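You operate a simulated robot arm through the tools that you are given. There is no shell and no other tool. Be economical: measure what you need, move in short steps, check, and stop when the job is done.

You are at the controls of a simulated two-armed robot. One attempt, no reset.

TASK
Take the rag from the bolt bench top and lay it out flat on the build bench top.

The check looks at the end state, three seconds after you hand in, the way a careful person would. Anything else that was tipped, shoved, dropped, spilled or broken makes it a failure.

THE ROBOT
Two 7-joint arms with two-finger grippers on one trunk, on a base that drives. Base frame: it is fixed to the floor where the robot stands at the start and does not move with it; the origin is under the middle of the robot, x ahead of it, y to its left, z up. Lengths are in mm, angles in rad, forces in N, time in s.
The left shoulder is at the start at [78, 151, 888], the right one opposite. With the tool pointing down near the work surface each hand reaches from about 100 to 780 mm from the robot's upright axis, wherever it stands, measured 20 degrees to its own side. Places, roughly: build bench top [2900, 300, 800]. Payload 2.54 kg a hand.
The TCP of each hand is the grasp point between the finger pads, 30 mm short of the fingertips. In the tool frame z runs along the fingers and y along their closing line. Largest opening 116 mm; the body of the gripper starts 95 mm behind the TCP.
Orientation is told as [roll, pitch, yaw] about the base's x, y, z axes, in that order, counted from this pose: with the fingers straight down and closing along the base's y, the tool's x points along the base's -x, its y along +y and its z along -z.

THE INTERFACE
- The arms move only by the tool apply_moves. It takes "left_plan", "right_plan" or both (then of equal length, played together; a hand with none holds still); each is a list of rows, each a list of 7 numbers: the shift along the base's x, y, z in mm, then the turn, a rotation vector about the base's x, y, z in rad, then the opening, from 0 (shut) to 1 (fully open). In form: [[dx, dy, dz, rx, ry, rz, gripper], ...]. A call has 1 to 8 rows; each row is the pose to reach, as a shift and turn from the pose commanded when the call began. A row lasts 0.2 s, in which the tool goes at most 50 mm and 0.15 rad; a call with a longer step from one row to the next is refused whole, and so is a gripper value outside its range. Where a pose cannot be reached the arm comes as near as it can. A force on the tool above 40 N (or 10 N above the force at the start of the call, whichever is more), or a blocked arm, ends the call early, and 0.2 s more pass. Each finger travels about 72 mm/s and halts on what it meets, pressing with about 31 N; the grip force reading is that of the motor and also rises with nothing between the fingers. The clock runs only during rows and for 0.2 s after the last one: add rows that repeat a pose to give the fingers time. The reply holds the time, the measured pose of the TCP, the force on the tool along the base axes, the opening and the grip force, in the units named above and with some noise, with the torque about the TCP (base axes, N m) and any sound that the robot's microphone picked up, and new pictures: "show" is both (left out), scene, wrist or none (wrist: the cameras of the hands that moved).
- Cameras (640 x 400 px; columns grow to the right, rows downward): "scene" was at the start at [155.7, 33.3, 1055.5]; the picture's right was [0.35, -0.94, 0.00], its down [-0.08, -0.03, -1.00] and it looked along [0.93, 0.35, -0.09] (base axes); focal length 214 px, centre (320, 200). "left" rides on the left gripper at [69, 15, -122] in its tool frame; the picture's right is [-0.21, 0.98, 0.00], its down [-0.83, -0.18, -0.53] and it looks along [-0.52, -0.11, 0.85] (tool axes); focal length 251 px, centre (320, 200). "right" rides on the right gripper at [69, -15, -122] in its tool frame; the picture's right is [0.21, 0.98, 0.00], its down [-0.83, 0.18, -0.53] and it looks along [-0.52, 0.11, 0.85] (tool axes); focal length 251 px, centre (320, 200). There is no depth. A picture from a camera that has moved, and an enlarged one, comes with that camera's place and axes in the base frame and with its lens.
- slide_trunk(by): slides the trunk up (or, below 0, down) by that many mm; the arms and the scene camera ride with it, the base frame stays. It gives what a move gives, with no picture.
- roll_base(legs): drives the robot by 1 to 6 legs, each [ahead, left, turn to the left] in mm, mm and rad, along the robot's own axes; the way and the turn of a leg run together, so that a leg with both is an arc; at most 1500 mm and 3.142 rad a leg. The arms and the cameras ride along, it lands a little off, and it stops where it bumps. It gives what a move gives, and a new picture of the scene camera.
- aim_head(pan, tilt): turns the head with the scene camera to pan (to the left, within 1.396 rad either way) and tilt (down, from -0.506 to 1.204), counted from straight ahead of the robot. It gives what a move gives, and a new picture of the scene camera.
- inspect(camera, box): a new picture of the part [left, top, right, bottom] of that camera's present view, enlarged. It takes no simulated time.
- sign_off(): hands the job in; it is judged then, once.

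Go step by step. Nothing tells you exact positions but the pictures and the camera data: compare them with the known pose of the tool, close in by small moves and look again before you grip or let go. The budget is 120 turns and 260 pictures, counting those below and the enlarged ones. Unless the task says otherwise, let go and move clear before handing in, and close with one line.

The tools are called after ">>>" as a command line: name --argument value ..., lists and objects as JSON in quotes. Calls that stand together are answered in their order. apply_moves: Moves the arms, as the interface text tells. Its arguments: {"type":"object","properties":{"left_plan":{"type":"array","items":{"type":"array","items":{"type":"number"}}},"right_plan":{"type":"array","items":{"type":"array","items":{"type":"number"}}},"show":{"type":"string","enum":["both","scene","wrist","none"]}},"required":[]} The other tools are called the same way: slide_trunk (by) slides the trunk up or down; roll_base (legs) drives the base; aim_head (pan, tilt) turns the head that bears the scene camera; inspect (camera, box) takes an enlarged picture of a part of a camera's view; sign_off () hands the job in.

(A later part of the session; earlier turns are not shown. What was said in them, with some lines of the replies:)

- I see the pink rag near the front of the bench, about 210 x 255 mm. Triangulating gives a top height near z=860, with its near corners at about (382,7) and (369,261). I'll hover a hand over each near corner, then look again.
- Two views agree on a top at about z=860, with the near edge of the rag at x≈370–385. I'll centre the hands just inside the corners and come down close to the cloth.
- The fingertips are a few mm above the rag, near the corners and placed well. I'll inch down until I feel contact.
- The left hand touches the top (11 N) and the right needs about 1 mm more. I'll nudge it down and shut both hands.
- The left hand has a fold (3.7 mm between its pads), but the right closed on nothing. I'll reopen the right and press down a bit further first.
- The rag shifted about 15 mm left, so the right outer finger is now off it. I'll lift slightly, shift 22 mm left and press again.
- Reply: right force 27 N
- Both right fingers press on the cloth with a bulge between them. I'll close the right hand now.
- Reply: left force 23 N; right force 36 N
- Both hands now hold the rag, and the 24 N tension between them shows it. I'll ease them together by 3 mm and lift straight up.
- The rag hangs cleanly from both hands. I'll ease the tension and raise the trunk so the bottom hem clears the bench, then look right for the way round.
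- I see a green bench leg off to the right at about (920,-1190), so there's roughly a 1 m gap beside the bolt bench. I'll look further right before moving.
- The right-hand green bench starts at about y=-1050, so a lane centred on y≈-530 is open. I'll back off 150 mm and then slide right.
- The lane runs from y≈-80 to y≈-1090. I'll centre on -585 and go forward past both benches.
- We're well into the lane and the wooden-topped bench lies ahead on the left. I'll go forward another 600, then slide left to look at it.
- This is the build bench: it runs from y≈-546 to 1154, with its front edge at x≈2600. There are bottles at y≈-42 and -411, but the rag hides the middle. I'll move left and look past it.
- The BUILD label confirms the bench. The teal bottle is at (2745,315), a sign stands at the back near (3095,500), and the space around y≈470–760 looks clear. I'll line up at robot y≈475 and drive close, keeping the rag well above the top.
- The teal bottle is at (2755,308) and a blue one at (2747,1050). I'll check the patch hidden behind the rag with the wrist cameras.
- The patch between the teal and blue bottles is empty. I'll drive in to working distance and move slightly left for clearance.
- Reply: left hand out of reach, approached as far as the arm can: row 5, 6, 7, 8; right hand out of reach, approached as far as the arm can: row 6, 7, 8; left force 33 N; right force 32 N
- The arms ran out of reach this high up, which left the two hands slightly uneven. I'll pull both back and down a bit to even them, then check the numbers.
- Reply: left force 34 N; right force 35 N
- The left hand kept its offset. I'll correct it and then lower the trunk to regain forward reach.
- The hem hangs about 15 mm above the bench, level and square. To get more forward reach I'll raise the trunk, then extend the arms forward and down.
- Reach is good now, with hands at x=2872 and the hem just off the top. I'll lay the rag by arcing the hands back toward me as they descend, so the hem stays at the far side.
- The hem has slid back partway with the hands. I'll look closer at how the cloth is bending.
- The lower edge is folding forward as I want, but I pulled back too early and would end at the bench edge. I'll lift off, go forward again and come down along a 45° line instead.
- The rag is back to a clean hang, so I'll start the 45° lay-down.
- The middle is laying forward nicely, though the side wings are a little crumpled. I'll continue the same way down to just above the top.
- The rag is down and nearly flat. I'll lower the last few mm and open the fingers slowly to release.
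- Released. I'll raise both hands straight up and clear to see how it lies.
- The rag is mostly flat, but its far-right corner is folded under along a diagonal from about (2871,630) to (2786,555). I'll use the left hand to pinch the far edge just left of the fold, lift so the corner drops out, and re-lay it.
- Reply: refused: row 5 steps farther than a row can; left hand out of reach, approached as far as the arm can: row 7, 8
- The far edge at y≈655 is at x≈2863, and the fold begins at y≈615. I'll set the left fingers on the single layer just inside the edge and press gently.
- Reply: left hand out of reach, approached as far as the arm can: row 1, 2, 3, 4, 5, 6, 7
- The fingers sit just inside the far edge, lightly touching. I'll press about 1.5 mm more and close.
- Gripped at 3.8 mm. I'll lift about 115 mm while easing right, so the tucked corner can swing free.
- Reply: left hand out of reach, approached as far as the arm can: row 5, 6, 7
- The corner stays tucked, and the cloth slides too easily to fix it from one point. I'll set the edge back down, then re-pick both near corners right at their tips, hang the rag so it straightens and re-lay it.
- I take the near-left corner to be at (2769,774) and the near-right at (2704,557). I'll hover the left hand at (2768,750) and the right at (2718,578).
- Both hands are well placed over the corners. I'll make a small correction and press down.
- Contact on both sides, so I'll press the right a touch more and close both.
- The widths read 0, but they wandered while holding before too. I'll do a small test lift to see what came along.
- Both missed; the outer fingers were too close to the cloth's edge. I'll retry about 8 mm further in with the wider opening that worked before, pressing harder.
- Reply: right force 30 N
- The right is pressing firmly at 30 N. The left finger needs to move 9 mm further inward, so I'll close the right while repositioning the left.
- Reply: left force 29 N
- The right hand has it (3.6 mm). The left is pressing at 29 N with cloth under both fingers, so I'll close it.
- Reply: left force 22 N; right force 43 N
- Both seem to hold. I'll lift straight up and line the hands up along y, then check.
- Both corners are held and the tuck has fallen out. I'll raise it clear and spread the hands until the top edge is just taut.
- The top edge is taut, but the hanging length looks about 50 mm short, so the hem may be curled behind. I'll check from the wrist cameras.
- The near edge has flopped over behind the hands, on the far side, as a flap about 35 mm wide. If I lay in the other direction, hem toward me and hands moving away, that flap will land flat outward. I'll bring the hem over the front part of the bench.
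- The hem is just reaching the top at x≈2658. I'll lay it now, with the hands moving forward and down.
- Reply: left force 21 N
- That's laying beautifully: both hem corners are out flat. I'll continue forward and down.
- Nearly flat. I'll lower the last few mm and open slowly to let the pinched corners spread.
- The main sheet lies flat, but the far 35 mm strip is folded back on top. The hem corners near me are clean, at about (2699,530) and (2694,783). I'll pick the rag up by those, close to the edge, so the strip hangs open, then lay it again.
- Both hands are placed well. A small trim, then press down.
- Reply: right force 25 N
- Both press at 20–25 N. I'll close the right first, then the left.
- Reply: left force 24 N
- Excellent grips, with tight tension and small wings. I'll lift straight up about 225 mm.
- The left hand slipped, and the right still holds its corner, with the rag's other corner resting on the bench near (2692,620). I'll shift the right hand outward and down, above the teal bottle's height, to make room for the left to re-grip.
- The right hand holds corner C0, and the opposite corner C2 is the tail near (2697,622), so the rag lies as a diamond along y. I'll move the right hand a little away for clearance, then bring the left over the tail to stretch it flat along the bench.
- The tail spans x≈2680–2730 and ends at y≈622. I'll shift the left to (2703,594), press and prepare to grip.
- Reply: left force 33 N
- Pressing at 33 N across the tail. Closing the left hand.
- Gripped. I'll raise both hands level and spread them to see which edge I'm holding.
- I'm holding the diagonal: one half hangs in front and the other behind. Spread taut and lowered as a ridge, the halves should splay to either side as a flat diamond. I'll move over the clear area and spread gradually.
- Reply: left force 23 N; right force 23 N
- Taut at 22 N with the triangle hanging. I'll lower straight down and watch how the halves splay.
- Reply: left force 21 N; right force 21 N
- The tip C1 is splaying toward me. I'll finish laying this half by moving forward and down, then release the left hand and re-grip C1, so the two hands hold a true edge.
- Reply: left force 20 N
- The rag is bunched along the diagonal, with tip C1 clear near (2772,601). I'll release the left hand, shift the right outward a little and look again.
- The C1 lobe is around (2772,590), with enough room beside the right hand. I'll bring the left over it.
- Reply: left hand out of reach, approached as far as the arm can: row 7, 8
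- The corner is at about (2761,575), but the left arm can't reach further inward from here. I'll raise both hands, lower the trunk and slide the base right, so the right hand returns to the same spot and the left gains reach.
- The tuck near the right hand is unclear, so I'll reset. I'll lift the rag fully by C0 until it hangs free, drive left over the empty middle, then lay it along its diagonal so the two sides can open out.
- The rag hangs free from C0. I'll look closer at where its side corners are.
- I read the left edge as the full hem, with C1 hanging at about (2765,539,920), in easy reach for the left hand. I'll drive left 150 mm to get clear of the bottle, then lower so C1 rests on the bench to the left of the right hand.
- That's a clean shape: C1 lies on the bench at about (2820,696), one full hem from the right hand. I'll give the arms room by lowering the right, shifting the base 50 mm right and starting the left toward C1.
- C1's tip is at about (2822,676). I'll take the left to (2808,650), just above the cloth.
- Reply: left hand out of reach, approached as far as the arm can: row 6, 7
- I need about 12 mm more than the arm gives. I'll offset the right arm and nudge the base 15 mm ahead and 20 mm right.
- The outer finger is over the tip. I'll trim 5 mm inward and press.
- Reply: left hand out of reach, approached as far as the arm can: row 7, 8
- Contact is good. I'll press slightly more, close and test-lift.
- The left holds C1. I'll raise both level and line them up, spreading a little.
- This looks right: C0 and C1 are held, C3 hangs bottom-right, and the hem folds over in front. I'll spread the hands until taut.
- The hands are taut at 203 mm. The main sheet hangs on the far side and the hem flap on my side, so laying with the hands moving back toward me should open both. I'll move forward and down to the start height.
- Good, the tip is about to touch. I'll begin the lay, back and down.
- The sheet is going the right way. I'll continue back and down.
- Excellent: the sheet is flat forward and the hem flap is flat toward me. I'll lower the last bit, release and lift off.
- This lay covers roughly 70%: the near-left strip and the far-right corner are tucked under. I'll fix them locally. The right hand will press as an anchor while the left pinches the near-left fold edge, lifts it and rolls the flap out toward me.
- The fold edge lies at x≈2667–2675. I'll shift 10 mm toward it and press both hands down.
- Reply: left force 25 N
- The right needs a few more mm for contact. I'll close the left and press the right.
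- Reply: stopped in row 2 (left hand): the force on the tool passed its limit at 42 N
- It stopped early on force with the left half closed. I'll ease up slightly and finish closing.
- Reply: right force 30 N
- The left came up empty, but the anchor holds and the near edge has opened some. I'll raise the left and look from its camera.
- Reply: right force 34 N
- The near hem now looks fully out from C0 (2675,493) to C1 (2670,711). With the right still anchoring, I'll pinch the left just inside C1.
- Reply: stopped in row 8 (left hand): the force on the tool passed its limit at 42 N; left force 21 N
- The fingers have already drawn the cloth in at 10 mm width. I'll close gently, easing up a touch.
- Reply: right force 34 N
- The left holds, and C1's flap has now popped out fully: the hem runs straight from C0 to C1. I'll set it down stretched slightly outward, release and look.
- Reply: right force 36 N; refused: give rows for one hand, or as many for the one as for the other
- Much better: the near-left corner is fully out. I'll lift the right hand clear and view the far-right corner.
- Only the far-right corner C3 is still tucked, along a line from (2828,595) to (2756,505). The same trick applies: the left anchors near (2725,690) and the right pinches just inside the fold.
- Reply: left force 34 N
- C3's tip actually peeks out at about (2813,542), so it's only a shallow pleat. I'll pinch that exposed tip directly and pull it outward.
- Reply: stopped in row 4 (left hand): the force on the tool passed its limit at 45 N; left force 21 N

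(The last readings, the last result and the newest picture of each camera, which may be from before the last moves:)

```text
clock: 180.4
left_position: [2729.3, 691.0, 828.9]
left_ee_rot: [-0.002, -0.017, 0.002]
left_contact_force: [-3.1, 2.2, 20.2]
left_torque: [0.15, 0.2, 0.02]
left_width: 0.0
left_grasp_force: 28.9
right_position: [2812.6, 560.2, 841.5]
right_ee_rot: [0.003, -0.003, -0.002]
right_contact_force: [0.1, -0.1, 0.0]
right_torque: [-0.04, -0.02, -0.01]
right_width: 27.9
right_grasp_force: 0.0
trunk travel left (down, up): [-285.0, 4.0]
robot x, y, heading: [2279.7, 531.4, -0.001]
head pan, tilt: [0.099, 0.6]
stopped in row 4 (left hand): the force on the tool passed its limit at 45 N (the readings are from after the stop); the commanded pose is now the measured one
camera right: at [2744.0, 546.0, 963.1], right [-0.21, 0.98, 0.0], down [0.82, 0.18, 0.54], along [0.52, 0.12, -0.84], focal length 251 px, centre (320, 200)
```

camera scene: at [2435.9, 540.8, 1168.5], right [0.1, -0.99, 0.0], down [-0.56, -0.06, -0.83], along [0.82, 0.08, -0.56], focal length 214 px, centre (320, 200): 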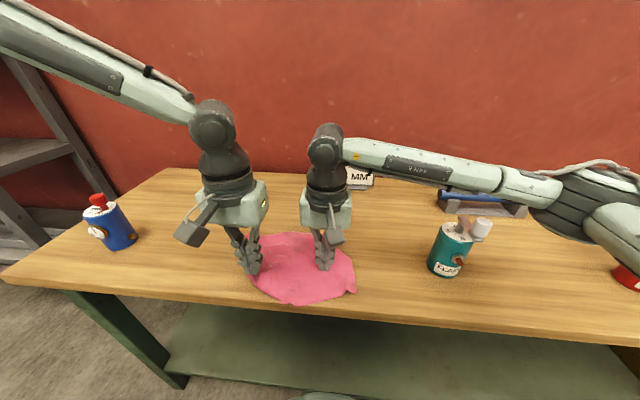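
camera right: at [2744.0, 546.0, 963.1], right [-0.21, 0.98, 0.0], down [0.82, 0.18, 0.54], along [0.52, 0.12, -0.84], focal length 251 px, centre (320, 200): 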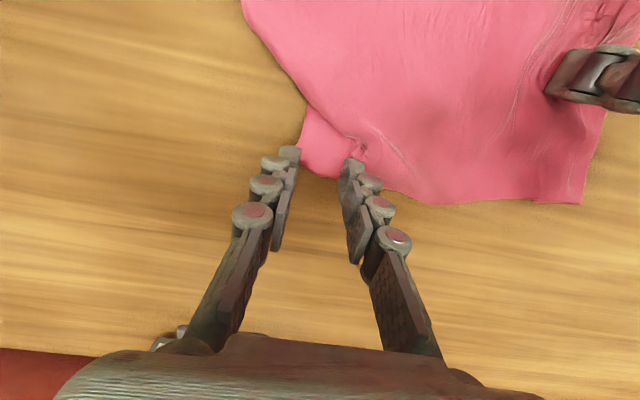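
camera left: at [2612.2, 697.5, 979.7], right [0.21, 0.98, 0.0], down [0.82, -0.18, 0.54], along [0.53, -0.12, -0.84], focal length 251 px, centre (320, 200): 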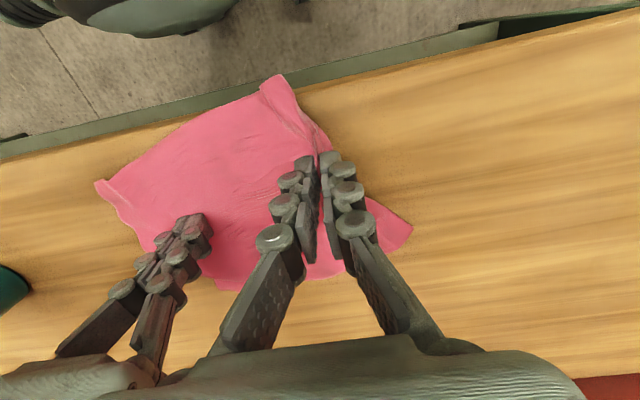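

The exposed tip sits between the fingers. I'll shift 4 mm, press and close, easing the anchor slightly.

>>> apply_moves --right_plan '[[-2, 4, -5, 0, 0, 0, 0.24], [-2, 4, -8, 0, 0, 0, 0.24], [-2, 4, -10, 0, 0, 0, 0.24], [-2, 4, -11.5, 0, 0, 0, 0.24], [-2, 4, -12.3, 0, 0, 0, 0.24], [-2, 4, -12.8, 0, 0, 0, 0.24], [-2, 4, -12.8, 0, 0, 0, 0.24]]' --left_plan '[[0, 0, 0.6, 0, 0, 0, 0], [0, 0, 0.6, 0, 0, 0, 0], [0, 0, 0.6, 0, 0, 0, 0], [0, 0, 0.6, 0, 0, 0, 0], [0, 0, 0.6, 0, 0, 0, 0], [0, 0, 0.6, 0, 0, 0, 0], [0, 0, 0.6, 0, 0, 0, 0]]' --show "none"

>>> apply_moves --right_plan '[[0, 0, 0, 0, 0, 0, 0.15], [0, 0, 0, 0, 0, 0, 0.05], [0, 0, 0, 0, 0, 0, 0], [0, 0, 0, 0, 0, 0, 0], [0, 0, 0, 0, 0, 0, 0]]' --show "wrist"

```text
clock: 182.0
left_position: [2728.3, 690.5, 830.0]
left_ee_rot: [-0.002, -0.016, 0.002]
left_contact_force: [3.3, 2.7, 18.1]
left_torque: [0.17, -0.03, -0.07]
left_width: 0.1
left_grasp_force: 28.6
right_position: [2810.1, 564.1, 831.2]
right_ee_rot: [0.006, -0.005, -0.003]
right_contact_force: [-1.8, -0.3, 11.8]
right_torque: [-0.11, 0.01, 0.0]
right_width: 28.0
right_grasp_force: 0.1
trunk travel left (down, up): [-285.0, 4.0]
robot x, y, heading: [2281.2, 531.3, -0.0]
head pan, tilt: [0.099, 0.6]
```

```text
clock: 183.2
left_position: [2728.4, 689.8, 828.0]
left_ee_rot: [-0.002, -0.016, 0.003]
left_contact_force: [4.4, 2.9, 25.3]
left_torque: [0.2, -0.02, -0.06]
left_width: 0.1
left_grasp_force: 28.3
right_position: [2811.5, 564.2, 829.0]
right_ee_rot: [0.004, -0.002, -0.003]
right_contact_force: [0.2, 0.7, -0.1]
right_torque: [-0.04, -0.04, 0.03]
right_width: 5.2
right_grasp_force: 29.7
trunk travel left (down, up): [-285.0, 4.0]
robot x, y, heading: [2280.0, 531.5, -0.003]
head pan, tilt: [0.099, 0.6]
camera right: at [2741.9, 549.9, 951.1], right [-0.21, 0.98, 0.0], down [0.82, 0.18, 0.54], along [0.52, 0.12, -0.84], focal length 251 px, centre (320, 200)
```

right: 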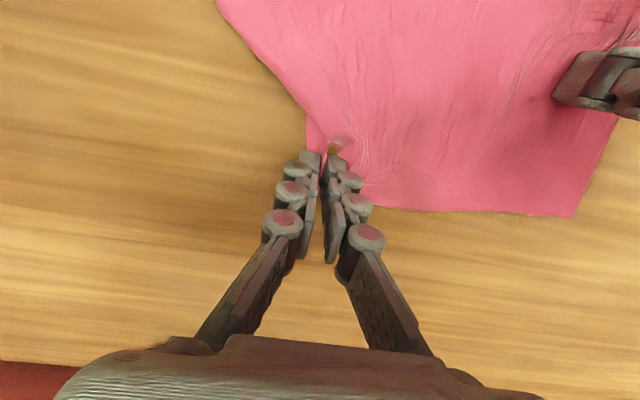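

It holds at 5.2 mm. I'll lift a little, pull outward toward the corner's proper place, and set it down.

>>> apply_moves --right_plan '[[0, 0, 15, 0, 0, 0, 0], [3, -6, 35, 0, 0, 0, 0], [8, -16, 50, 0, 0, 0, 0], [13, -26, 50, 0, 0, 0, 0], [18, -36, 45, 0, 0, 0, 0], [22, -44, 35, 0, 0, 0, 0], [25, -50, 22, 0, 0, 0, 0], [25, -50, 10, 0, 0, 0, 0]]' --show "wrist"

>>> inspect --camera "scene" --box '[210, 190, 400, 320]'

```text
clock: 185.0
left_position: [2727.2, 691.4, 828.6]
left_ee_rot: [-0.001, -0.013, 0.002]
left_contact_force: [5.5, 2.8, 29.3]
left_torque: [0.21, -0.02, -0.06]
left_width: 0.0
left_grasp_force: 28.7
right_position: [2835.5, 514.3, 839.5]
right_ee_rot: [0.004, -0.004, -0.001]
right_contact_force: [-0.6, 0.5, 3.5]
right_torque: [-0.14, 0.04, -0.01]
right_width: 0.5
right_grasp_force: 31.3
trunk travel left (down, up): [-285.0, 4.0]
robot x, y, heading: [2282.4, 532.6, 0.002]
head pan, tilt: [0.099, 0.6]
camera right: at [2767.8, 500.1, 960.6], right [-0.21, 0.98, 0.0], down [0.82, 0.18, 0.54], along [0.52, 0.12, -0.84], focal length 251 px, centre (320, 200)
```

right: 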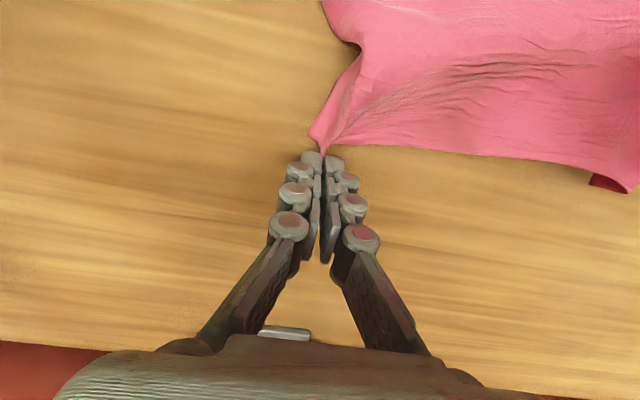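

```text
3.08 times, centred on (305, 255) of scene
camera zoom: at [2436.5, 541.0, 1168.5], right [0.1, -0.99, 0.0], down [-0.56, -0.06, -0.83], along [0.82, 0.08, -0.56], focal length 660 px, centre (366, 31)
```

zoom: 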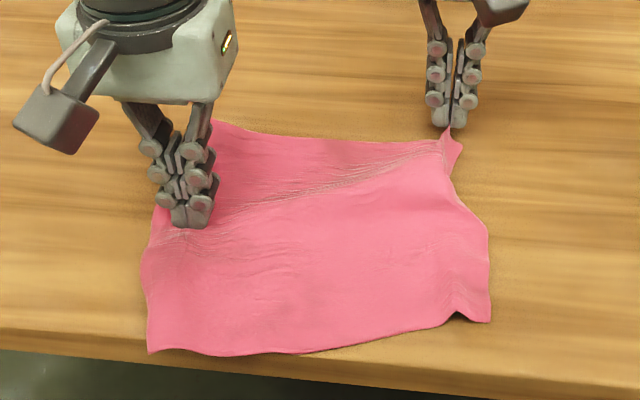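

C3 is out and the rag is nearly a full rectangle. The near-left corner is close to the bench edge, so I'll drag the whole rag about 20 mm away from it with both hands together.

>>> apply_moves --right_plan '[[3, 0, -2, 0, 0, 0, 0], [7, 0, -4, 0, 0, 0, 0], [11, 0, -5, 0, 0, 0, 0], [15, 0, -5, 0, 0, 0, 0], [19, 0, -5, 0, 0, 0, 0], [22, 0, -5, 0, 0, 0, 0], [22, 0, -5, 0, 0, 0, 0]]' --left_plan '[[3, 0, 0, 0, 0, 0, 0], [7, 0, 0, 0, 0, 0, 0], [11, 0, 0, 0, 0, 0, 0], [15, 0, 0, 0, 0, 0, 0], [19, 0, 0, 0, 0, 0, 0], [22, 0, 0, 0, 0, 0, 0], [22, 0, 0, 0, 0, 0, 0]]' --show "none"

>>> inspect --camera "scene" --box '[210, 190, 400, 320]'

```text
clock: 186.6
left_position: [2749.5, 689.8, 829.3]
left_ee_rot: [0.0, -0.013, 0.0]
left_contact_force: [-4.9, 0.3, 20.9]
left_torque: [0.12, 0.23, 0.02]
left_width: 0.0
left_grasp_force: 29.2
right_position: [2858.5, 513.6, 834.2]
right_ee_rot: [0.003, -0.001, 0.0]
right_contact_force: [0.8, -0.1, 0.4]
right_torque: [0.04, 0.03, -0.01]
right_width: 0.1
right_grasp_force: 28.4
trunk travel left (down, up): [-285.0, 4.0]
robot x, y, heading: [2281.4, 530.1, -0.0]
head pan, tilt: [0.099, 0.6]
```

```text
3.08 times, centred on (305, 255) of scene
camera zoom: at [2436.3, 541.1, 1168.4], right [0.1, -0.99, 0.0], down [-0.56, -0.06, -0.83], along [0.82, 0.08, -0.56], focal length 660 px, centre (366, 31)
```

zoom: 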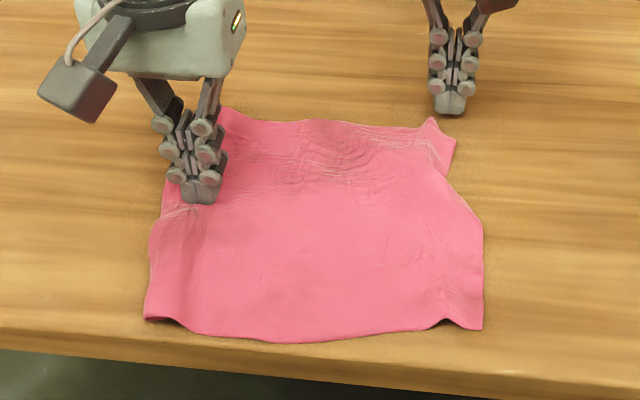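

The drag worked: the near edge is safely inside now. Some slack wrinkles remain near the far-right, so with the left anchoring I'll press the right fingertip and wipe outward there.

>>> apply_moves --right_plan '[[-5, 5, 15, 0, 0, 0, 0], [-28, 22, 15, 0, 0, 0, 0], [-52, 42, 10, 0, 0, 0, 0], [-52, 42, -3, 0, 0, 0, 0], [-52, 42, -7, 0, 0, 0, 0], [-44, 36, -7.5, 0, 0, 0, 0], [-34, 28, -7.5, 0, 0, 0, 0], [-24, 20, -7.5, 0, 0, 0, 0]]' --show "none"

>>> apply_moves --right_plan '[[0, 0, 15, 0, 0, 0, 0], [-5, -10, 40, 0, 0, 0, 0], [-20, -30, 60, 0, 0, 0, 0]]' --show "none"

>>> inspect --camera "scene" --box '[210, 190, 400, 320]'

```text
clock: 188.4
left_position: [2749.9, 690.1, 828.6]
left_ee_rot: [-0.004, -0.017, 0.002]
left_contact_force: [1.8, -2.8, 9.4]
left_torque: [0.02, -0.02, -0.05]
left_width: 0.0
left_grasp_force: 28.4
right_position: [2832.0, 535.5, 827.9]
right_ee_rot: [0.007, -0.003, 0.0]
right_contact_force: [-5.2, 5.3, 13.1]
right_torque: [0.13, 0.11, -0.01]
right_width: 0.1
right_grasp_force: 28.9
trunk travel left (down, up): [-285.0, 4.0]
robot x, y, heading: [2281.3, 530.6, -0.004]
head pan, tilt: [0.099, 0.6]
```

```text
clock: 189.2
left_position: [2750.4, 690.5, 829.2]
left_ee_rot: [-0.002, -0.014, 0.004]
left_contact_force: [-3.2, 0.9, 18.0]
left_torque: [0.13, 0.16, 0.03]
left_width: 0.1
left_grasp_force: 29.0
right_position: [2811.5, 504.0, 886.8]
right_ee_rot: [0.005, -0.002, -0.001]
right_contact_force: [-0.2, 0.7, -1.1]
right_torque: [-0.01, 0.01, -0.01]
right_width: 0.0
right_grasp_force: 28.7
trunk travel left (down, up): [-285.0, 4.0]
robot x, y, heading: [2278.6, 528.7, 0.0]
head pan, tilt: [0.099, 0.6]
```

```text
3.08 times, centred on (305, 255) of scene
camera zoom: at [2436.7, 541.0, 1168.3], right [0.1, -0.99, 0.0], down [-0.56, -0.06, -0.83], along [0.82, 0.08, -0.56], focal length 660 px, centre (366, 31)
```

zoom: 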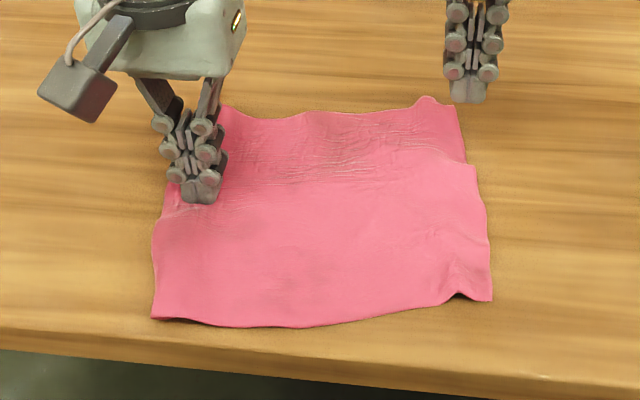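

Superb: it's now essentially a full rectangle. One small pucker remains at the near-right corner, so I'll do one more gentle outward wipe there.

>>> apply_moves --right_plan '[[-30, 10, 0, 0, 0, 0, 0], [-65, 24, -10, 0, 0, 0, 0], [-97, 38, -30, 0, 0, 0, 0], [-97, 38, -52, 0, 0, 0, 0], [-97, 38, -59.5, 0, 0, 0, 0], [-100, 30, -60, 0, 0, 0, 0], [-104, 20, -60, 0, 0, 0, 0], [-107, 12, -60, 0, 0, 0, 0]]' --show "none"

>>> apply_moves --right_plan '[[0, 0, 20, 0, 0, 0, 0], [0, -10, 60, 0, 0, 0, 0], [0, -30, 100, 0, 0, 0, 0], [-10, -50, 140, 0, 0, 0, 0]]' --left_plan '[[0, 0, 20, 0, 0, 0, 0], [0, 10, 60, 0, 0, 0, 0], [0, 30, 100, 0, 0, 0, 0], [-10, 60, 140, 0, 0, 0, 0]]' --show "scene"

>>> inspect --camera "scene" --box '[210, 190, 400, 320]'

```text
clock: 191.0
left_position: [2750.2, 691.4, 828.9]
left_ee_rot: [-0.002, -0.013, 0.002]
left_contact_force: [0.6, -2.2, 13.7]
left_torque: [-0.02, 0.1, 0.04]
left_width: 0.0
left_grasp_force: 28.4
right_position: [2706.8, 514.8, 828.3]
right_ee_rot: [0.009, -0.003, -0.003]
right_contact_force: [2.0, 7.2, 12.3]
right_torque: [0.16, -0.06, -0.01]
right_width: 0.0
right_grasp_force: 28.6
trunk travel left (down, up): [-285.0, 4.0]
robot x, y, heading: [2279.7, 533.8, 0.005]
head pan, tilt: [0.099, 0.6]
```

```text
refused: row 4 steps farther than a row can; nothing moved
```

```text
3.08 times, centred on (305, 255) of scene
camera zoom: at [2436.5, 541.6, 1168.5], right [0.1, -0.99, 0.0], down [-0.56, -0.06, -0.83], along [0.82, 0.08, -0.56], focal length 660 px, centre (366, 31)
```

zoom: 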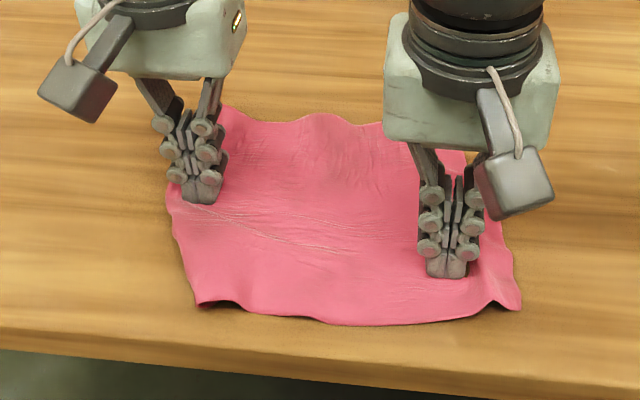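

That wipe took up some slack and pulled the near-left corner in. I'll hold the right as anchor and wipe the left outward from inside C1.

>>> apply_moves --left_plan '[[0, 0, 14, 0, 0, 0, 0], [-25, -15, 14, 0, 0, 0, 0], [-48, -28, 10, 0, 0, 0, 0], [-48, -28, 2, 0, 0, 0, 0], [-48, -28, -1, 0, 0, 0, 0], [-51, -18, -1, 0, 0, 0, 0], [-54, -7, -1, 0, 0, 0, 0], [-56, 2, -1, 0, 0, 0, 0]]' --show "none"

>>> inspect --camera "scene" --box '[210, 190, 400, 320]'

```text
clock: 193.0
left_position: [2696.6, 688.7, 829.3]
left_ee_rot: [-0.011, -0.023, -0.006]
left_contact_force: [-3.8, -5.2, 17.1]
left_torque: [-0.07, 0.15, 0.03]
left_width: 0.1
left_grasp_force: 28.8
right_position: [2707.6, 514.9, 828.8]
right_ee_rot: [0.007, -0.005, -0.002]
right_contact_force: [-0.8, 0.8, 9.3]
right_torque: [0.0, 0.03, 0.02]
right_width: 0.1
right_grasp_force: 28.7
trunk travel left (down, up): [-285.0, 4.0]
robot x, y, heading: [2278.5, 532.9, 0.003]
head pan, tilt: [0.099, 0.6]
stopped in row 8 (left hand): the force on the tool passed its limit at 40 N (the readings are from after the stop); the commanded pose is now the measured one
```

```text
3.08 times, centred on (305, 255) of scene
camera zoom: at [2435.9, 540.8, 1167.9], right [0.1, -0.99, 0.0], down [-0.56, -0.06, -0.83], along [0.82, 0.08, -0.56], focal length 660 px, centre (366, 31)
```

zoom: 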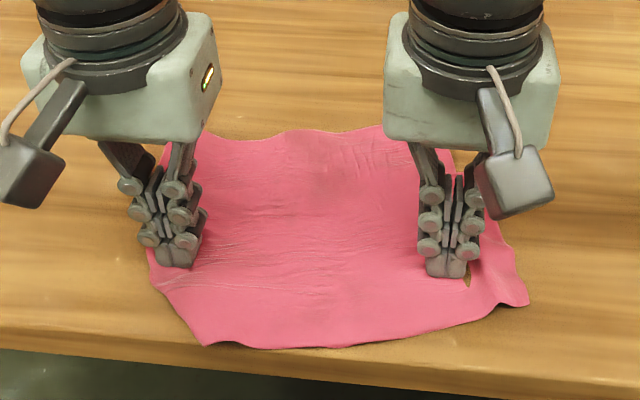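

The left side is straightening, but C1's tip still angles inward. One more wipe from closer to its tip, outward to the left.

>>> apply_moves --left_plan '[[0, 0, 12, 0, 0, 0, 0], [-14, -14, 12, 0, 0, 0, 0], [-29, -27, 8, 0, 0, 0, 0], [-29, -27, 1, 0, 0, 0, 0], [-29, -27, -1.5, 0, 0, 0, 0], [-27, -15, -1.5, 0, 0, 0, 0], [-25, -2, -1.5, 0, 0, 0, 0], [-24, 8, -1.5, 0, 0, 0, 0]]' --show "none"

>>> inspect --camera "scene" --box '[210, 190, 400, 320]'

```text
clock: 195.0
left_position: [2674.4, 694.1, 828.8]
left_ee_rot: [-0.019, -0.031, -0.006]
left_contact_force: [-1.5, -4.9, 17.2]
left_torque: [-0.12, 0.09, 0.0]
left_width: 0.1
left_grasp_force: 28.8
right_position: [2707.5, 517.4, 828.3]
right_ee_rot: [0.007, -0.004, 0.0]
right_contact_force: [-1.2, 1.7, 9.4]
right_torque: [-0.03, 0.04, 0.01]
right_width: 0.0
right_grasp_force: 28.2
trunk travel left (down, up): [-285.0, 4.0]
robot x, y, heading: [2279.5, 534.0, 0.002]
head pan, tilt: [0.099, 0.6]
stopped in row 8 (left hand): the force on the tool passed its limit at 40 N (the readings are from after the stop); the commanded pose is now the measured one
```

```text
3.08 times, centred on (305, 255) of scene
camera zoom: at [2436.1, 540.6, 1168.0], right [0.1, -1.0, 0.0], down [-0.56, -0.06, -0.83], along [0.82, 0.08, -0.56], focal length 660 px, centre (366, 31)
```

zoom: 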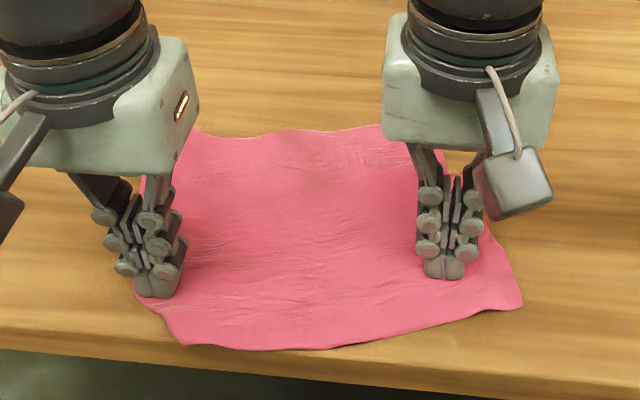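

The rag now looks fully spread. I'll lift both hands straight up and clear to check.

>>> apply_moves --left_plan '[[0, 0, 15, 0, 0, 0, 0], [0, 0, 50, 0, 0, 0, 0], [0, 10, 90, 0, 0, 0, 0], [0, 30, 130, 0, 0, 0, 0], [-15, 60, 165, 0, 0, 0, 0], [-35, 90, 195, 0, 0, 0, 0]]' --right_plan '[[0, 0, 15, 0, 0, 0, 0], [0, 0, 50, 0, 0, 0, 0], [0, -5, 90, 0, 0, 0, 0], [0, -15, 130, 0, 0, 0, 0], [-15, -35, 165, 0, 0, 0, 0], [-35, -60, 195, 0, 0, 0, 0]]' --show "scene"

>>> inspect --camera "scene" --box '[210, 190, 400, 320]'

>>> inspect --camera "left" --box '[20, 60, 380, 290]'

```text
clock: 196.4
left_position: [2639.3, 787.4, 1022.9]
left_ee_rot: [-0.016, -0.026, -0.007]
left_contact_force: [0.2, -0.8, -0.3]
left_torque: [-0.01, -0.02, 0.04]
left_width: 0.0
left_grasp_force: 28.5
right_position: [2670.3, 454.8, 1022.9]
right_ee_rot: [0.007, 0.001, 0.001]
right_contact_force: [-0.2, -0.1, -0.3]
right_torque: [0.04, 0.0, -0.01]
right_width: 0.0
right_grasp_force: 28.8
trunk travel left (down, up): [-285.0, 4.0]
robot x, y, heading: [2283.6, 527.6, 0.0]
head pan, tilt: [0.099, 0.6]
camera scene: at [2437.0, 541.1, 1168.2], right [0.1, -1.0, 0.0], down [-0.56, -0.06, -0.83], along [0.82, 0.08, -0.56], focal length 214 px, centre (320, 200)
```

scene: 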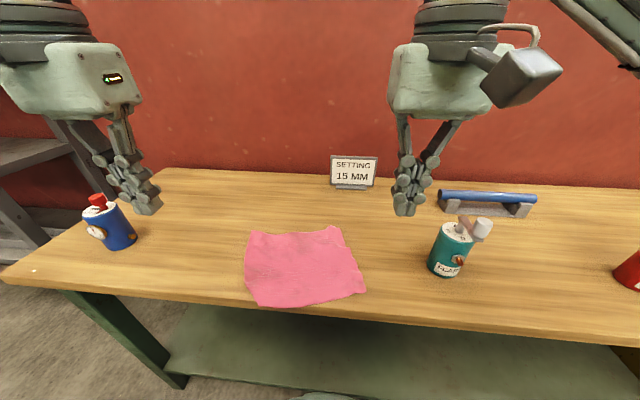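

```text
3.08 times, centred on (305, 255) of scene
camera zoom: at [2437.0, 541.1, 1168.2], right [0.1, -1.0, 0.0], down [-0.56, -0.06, -0.83], along [0.82, 0.08, -0.56], focal length 660 px, centre (366, 31)
```

zoom: 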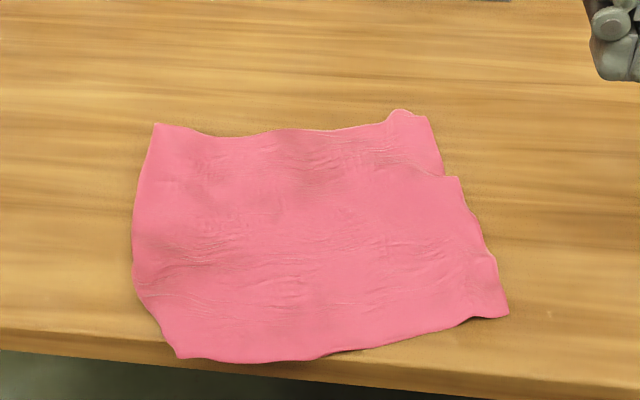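

```text
1.74 times, centred on (200, 175) of left
camera zoom: at [2567.4, 804.2, 1142.9], right [0.22, 0.98, -0.01], down [0.81, -0.18, 0.56], along [0.54, -0.13, -0.83], focal length 437 px, centre (529, 244)
```

zoom: 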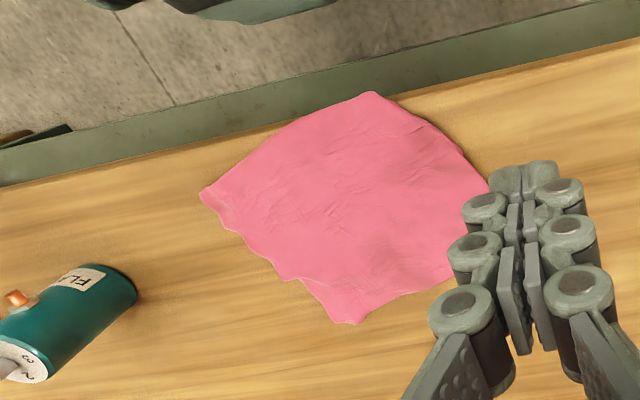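

It's flat and covers nearly its full size, but the near-left corner just reaches the bench's front edge. I'll press both fingertips on the far half and drag the rag about 35 mm inward, which also pulls it smooth.

>>> apply_moves --left_plan '[[22, -14, -15, 0, 0, 0, 0], [44, -28, -30, 0, 0, 0, 0], [66, -42, -48, 0, 0, 0, 0], [90, -56, -68, 0, 0, 0, 0], [114, -70, -90, 0, 0, 0, 0], [136, -84, -118, 0, 0, 0, 0], [152, -95, -152, 0, 0, 0, 0], [156, -97, -184, 0, 0, 0, 0]]' --right_plan '[[18, 14, -15, 0, 0, 0, 0], [36, 28, -30, 0, 0, 0, 0], [54, 42, -48, 0, 0, 0, 0], [72, 57, -68, 0, 0, 0, 0], [92, 72, -90, 0, 0, 0, 0], [110, 86, -118, 0, 0, 0, 0], [122, 97, -152, 0, 0, 0, 0], [125, 100, -184, 0, 0, 0, 0]]' --show "none"

>>> apply_moves --left_plan '[[0, 0, -5, 0, 0, 0, 0], [0, 0, -9, 0, 0, 0, 0], [0, 0, -10.5, 0, 0, 0, 0], [7, 0, -11, 0, 0, 0, 0], [14, 0, -11, 0, 0, 0, 0], [21, 0, -11, 0, 0, 0, 0], [28, 0, -11, 0, 0, 0, 0], [35, 0, -11, 0, 0, 0, 0]]' --right_plan '[[0, 0, -5, 0, 0, 0, 0], [0, 0, -9, 0, 0, 0, 0], [0, 0, -10.5, 0, 0, 0, 0], [7, 0, -11, 0, 0, 0, 0], [14, 0, -11, 0, 0, 0, 0], [21, 0, -11, 0, 0, 0, 0], [28, 0, -11, 0, 0, 0, 0], [35, 0, -11, 0, 0, 0, 0]]' --show "scene"

>>> inspect --camera "scene" --box '[210, 190, 400, 320]'

```text
clock: 198.2
left_position: [2795.8, 688.7, 839.6]
left_ee_rot: [-0.015, -0.025, -0.005]
left_contact_force: [0.5, 0.3, 0.1]
left_torque: [-0.03, 0.0, 0.01]
left_width: 0.0
left_grasp_force: 28.7
right_position: [2796.0, 555.5, 837.8]
right_ee_rot: [0.005, -0.001, -0.001]
right_contact_force: [1.1, -0.6, -0.1]
right_torque: [0.02, 0.0, -0.02]
right_width: 0.0
right_grasp_force: 28.3
trunk travel left (down, up): [-285.0, 4.0]
robot x, y, heading: [2282.5, 533.2, -0.004]
head pan, tilt: [0.099, 0.6]
```

```text
clock: 200.0
left_position: [2829.4, 688.5, 829.5]
left_ee_rot: [-0.015, -0.026, -0.005]
left_contact_force: [-0.5, 0.3, 2.0]
left_torque: [-0.01, 0.03, -0.01]
left_width: 0.0
left_grasp_force: 28.6
right_position: [2831.5, 555.3, 827.3]
right_ee_rot: [0.008, -0.003, -0.001]
right_contact_force: [-2.0, -0.2, 11.6]
right_torque: [-0.03, 0.06, -0.02]
right_width: 0.0
right_grasp_force: 28.6
trunk travel left (down, up): [-285.0, 4.0]
robot x, y, heading: [2277.1, 533.2, -0.001]
head pan, tilt: [0.099, 0.6]
camera scene: at [2436.7, 541.0, 1168.3], right [0.1, -1.0, 0.0], down [-0.56, -0.06, -0.83], along [0.82, 0.08, -0.56], focal length 214 px, centre (320, 200)
```

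scene: 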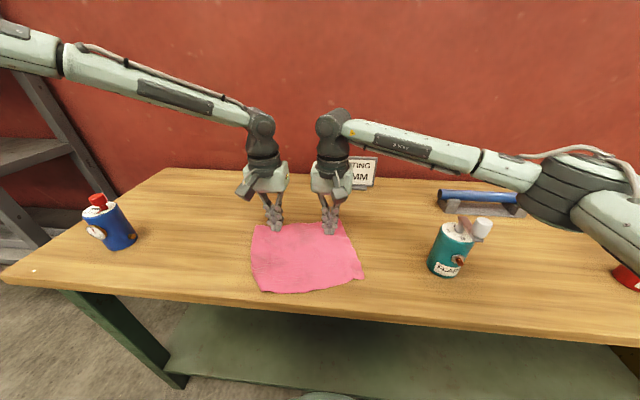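

```text
3.08 times, centred on (305, 255) of scene
camera zoom: at [2436.7, 541.0, 1168.3], right [0.1, -1.0, 0.0], down [-0.56, -0.06, -0.83], along [0.82, 0.08, -0.56], focal length 660 px, centre (366, 31)
```

zoom: 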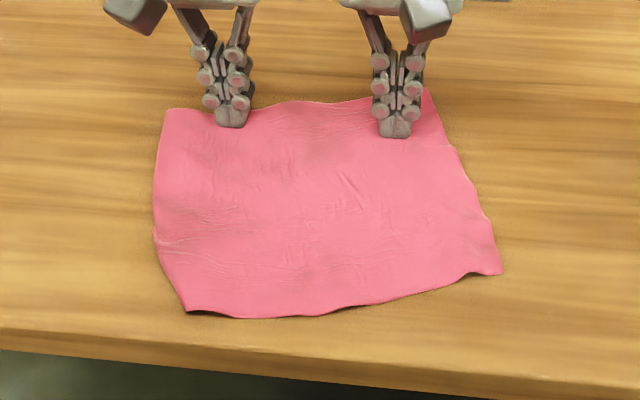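

The rag is now flat, smooth and well inside the bench edges. I'll lift straight off, move clear and take a final look.

>>> apply_moves --left_plan '[[0, 0, 15, 0, 0, 0, 0], [0, 0, 50, 0, 0, 0, 0], [0, 0, 90, 0, 0, 0, 0], [-10, 10, 130, 0, 0, 0, 0], [-35, 25, 165, 0, 0, 0, 0], [-65, 40, 195, 0, 0, 0, 0], [-95, 55, 220, 0, 0, 0, 0]]' --right_plan '[[0, 0, 15, 0, 0, 0, 0], [0, 0, 50, 0, 0, 0, 0], [0, 0, 90, 0, 0, 0, 0], [-10, -5, 130, 0, 0, 0, 0], [-35, -20, 165, 0, 0, 0, 0], [-65, -35, 195, 0, 0, 0, 0], [-95, -50, 220, 0, 0, 0, 0]]' --show "scene"

>>> roll_base --legs '[[-250, 0, 0]]'

>>> inspect --camera "scene" --box '[200, 140, 420, 280]'

```text
clock: 201.6
left_position: [2732.6, 742.9, 1049.2]
left_ee_rot: [-0.015, -0.027, -0.005]
left_contact_force: [0.3, 0.3, -0.4]
left_torque: [0.0, -0.05, -0.02]
left_width: 0.1
left_grasp_force: 28.7
right_position: [2736.5, 505.6, 1048.7]
right_ee_rot: [0.008, -0.004, 0.001]
right_contact_force: [-1.0, -0.5, -0.8]
right_torque: [0.03, -0.06, -0.01]
right_width: 0.2
right_grasp_force: 28.2
trunk travel left (down, up): [-285.0, 4.0]
robot x, y, heading: [2283.1, 530.2, -0.001]
head pan, tilt: [0.099, 0.6]
camera scene: at [2436.7, 541.0, 1168.3], right [0.1, -1.0, 0.0], down [-0.56, -0.06, -0.83], along [0.82, 0.08, -0.56], focal length 214 px, centre (320, 200)
```

scene: 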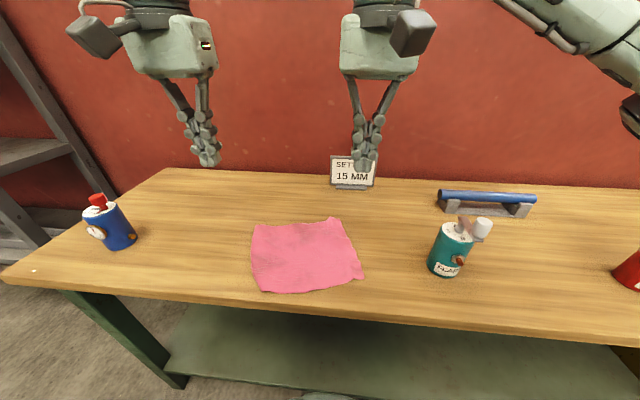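

```text
clock: 203.4
left_position: [2485.8, 744.3, 1048.9]
left_ee_rot: [-0.016, -0.027, -0.001]
left_contact_force: [0.0, 0.3, 0.1]
left_torque: [0.01, -0.02, -0.02]
left_width: 0.0
left_grasp_force: 28.1
right_position: [2492.3, 507.2, 1048.0]
right_ee_rot: [0.006, 0.0, 0.003]
right_contact_force: [0.5, -0.4, 0.6]
right_torque: [-0.02, -0.04, 0.0]
right_width: 0.0
right_grasp_force: 28.4
trunk travel left (down, up): [-285.0, 4.0]
robot x, y, heading: [2031.2, 532.1, -0.001]
head pan, tilt: [0.099, 0.6]
camera scene: at [2191.8, 541.2, 1168.2], right [0.1, -0.99, 0.0], down [-0.56, -0.06, -0.83], along [0.82, 0.08, -0.56], focal length 214 px, centre (320, 200)
```

scene: 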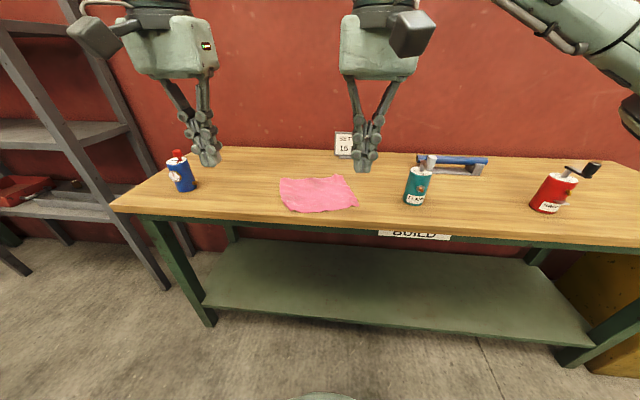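

```text
2.86 times, centred on (310, 210) of scene
camera zoom: at [2191.8, 541.2, 1168.2], right [0.1, -0.99, 0.0], down [-0.56, -0.06, -0.83], along [0.82, 0.08, -0.56], focal length 613 px, centre (349, 171)
```

zoom: 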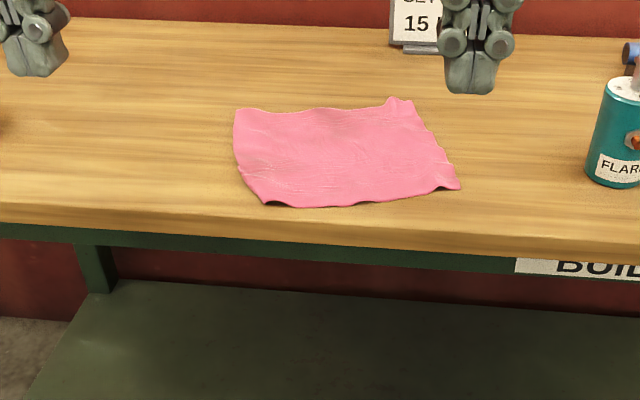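

The rag lies flat on the build bench, well inside its edges. The bottles, sign and blue tool on that bench look undisturbed, and the hands are clear, so I'm handing in.

>>> sign_off

```text
The job is handed in.
```

The rag is off the bolt bench and laid out on the build bench: flat to nearly its full size, with a few slight wrinkles and all corners out. I saw nothing else tipped or moved, and the job is handed in.
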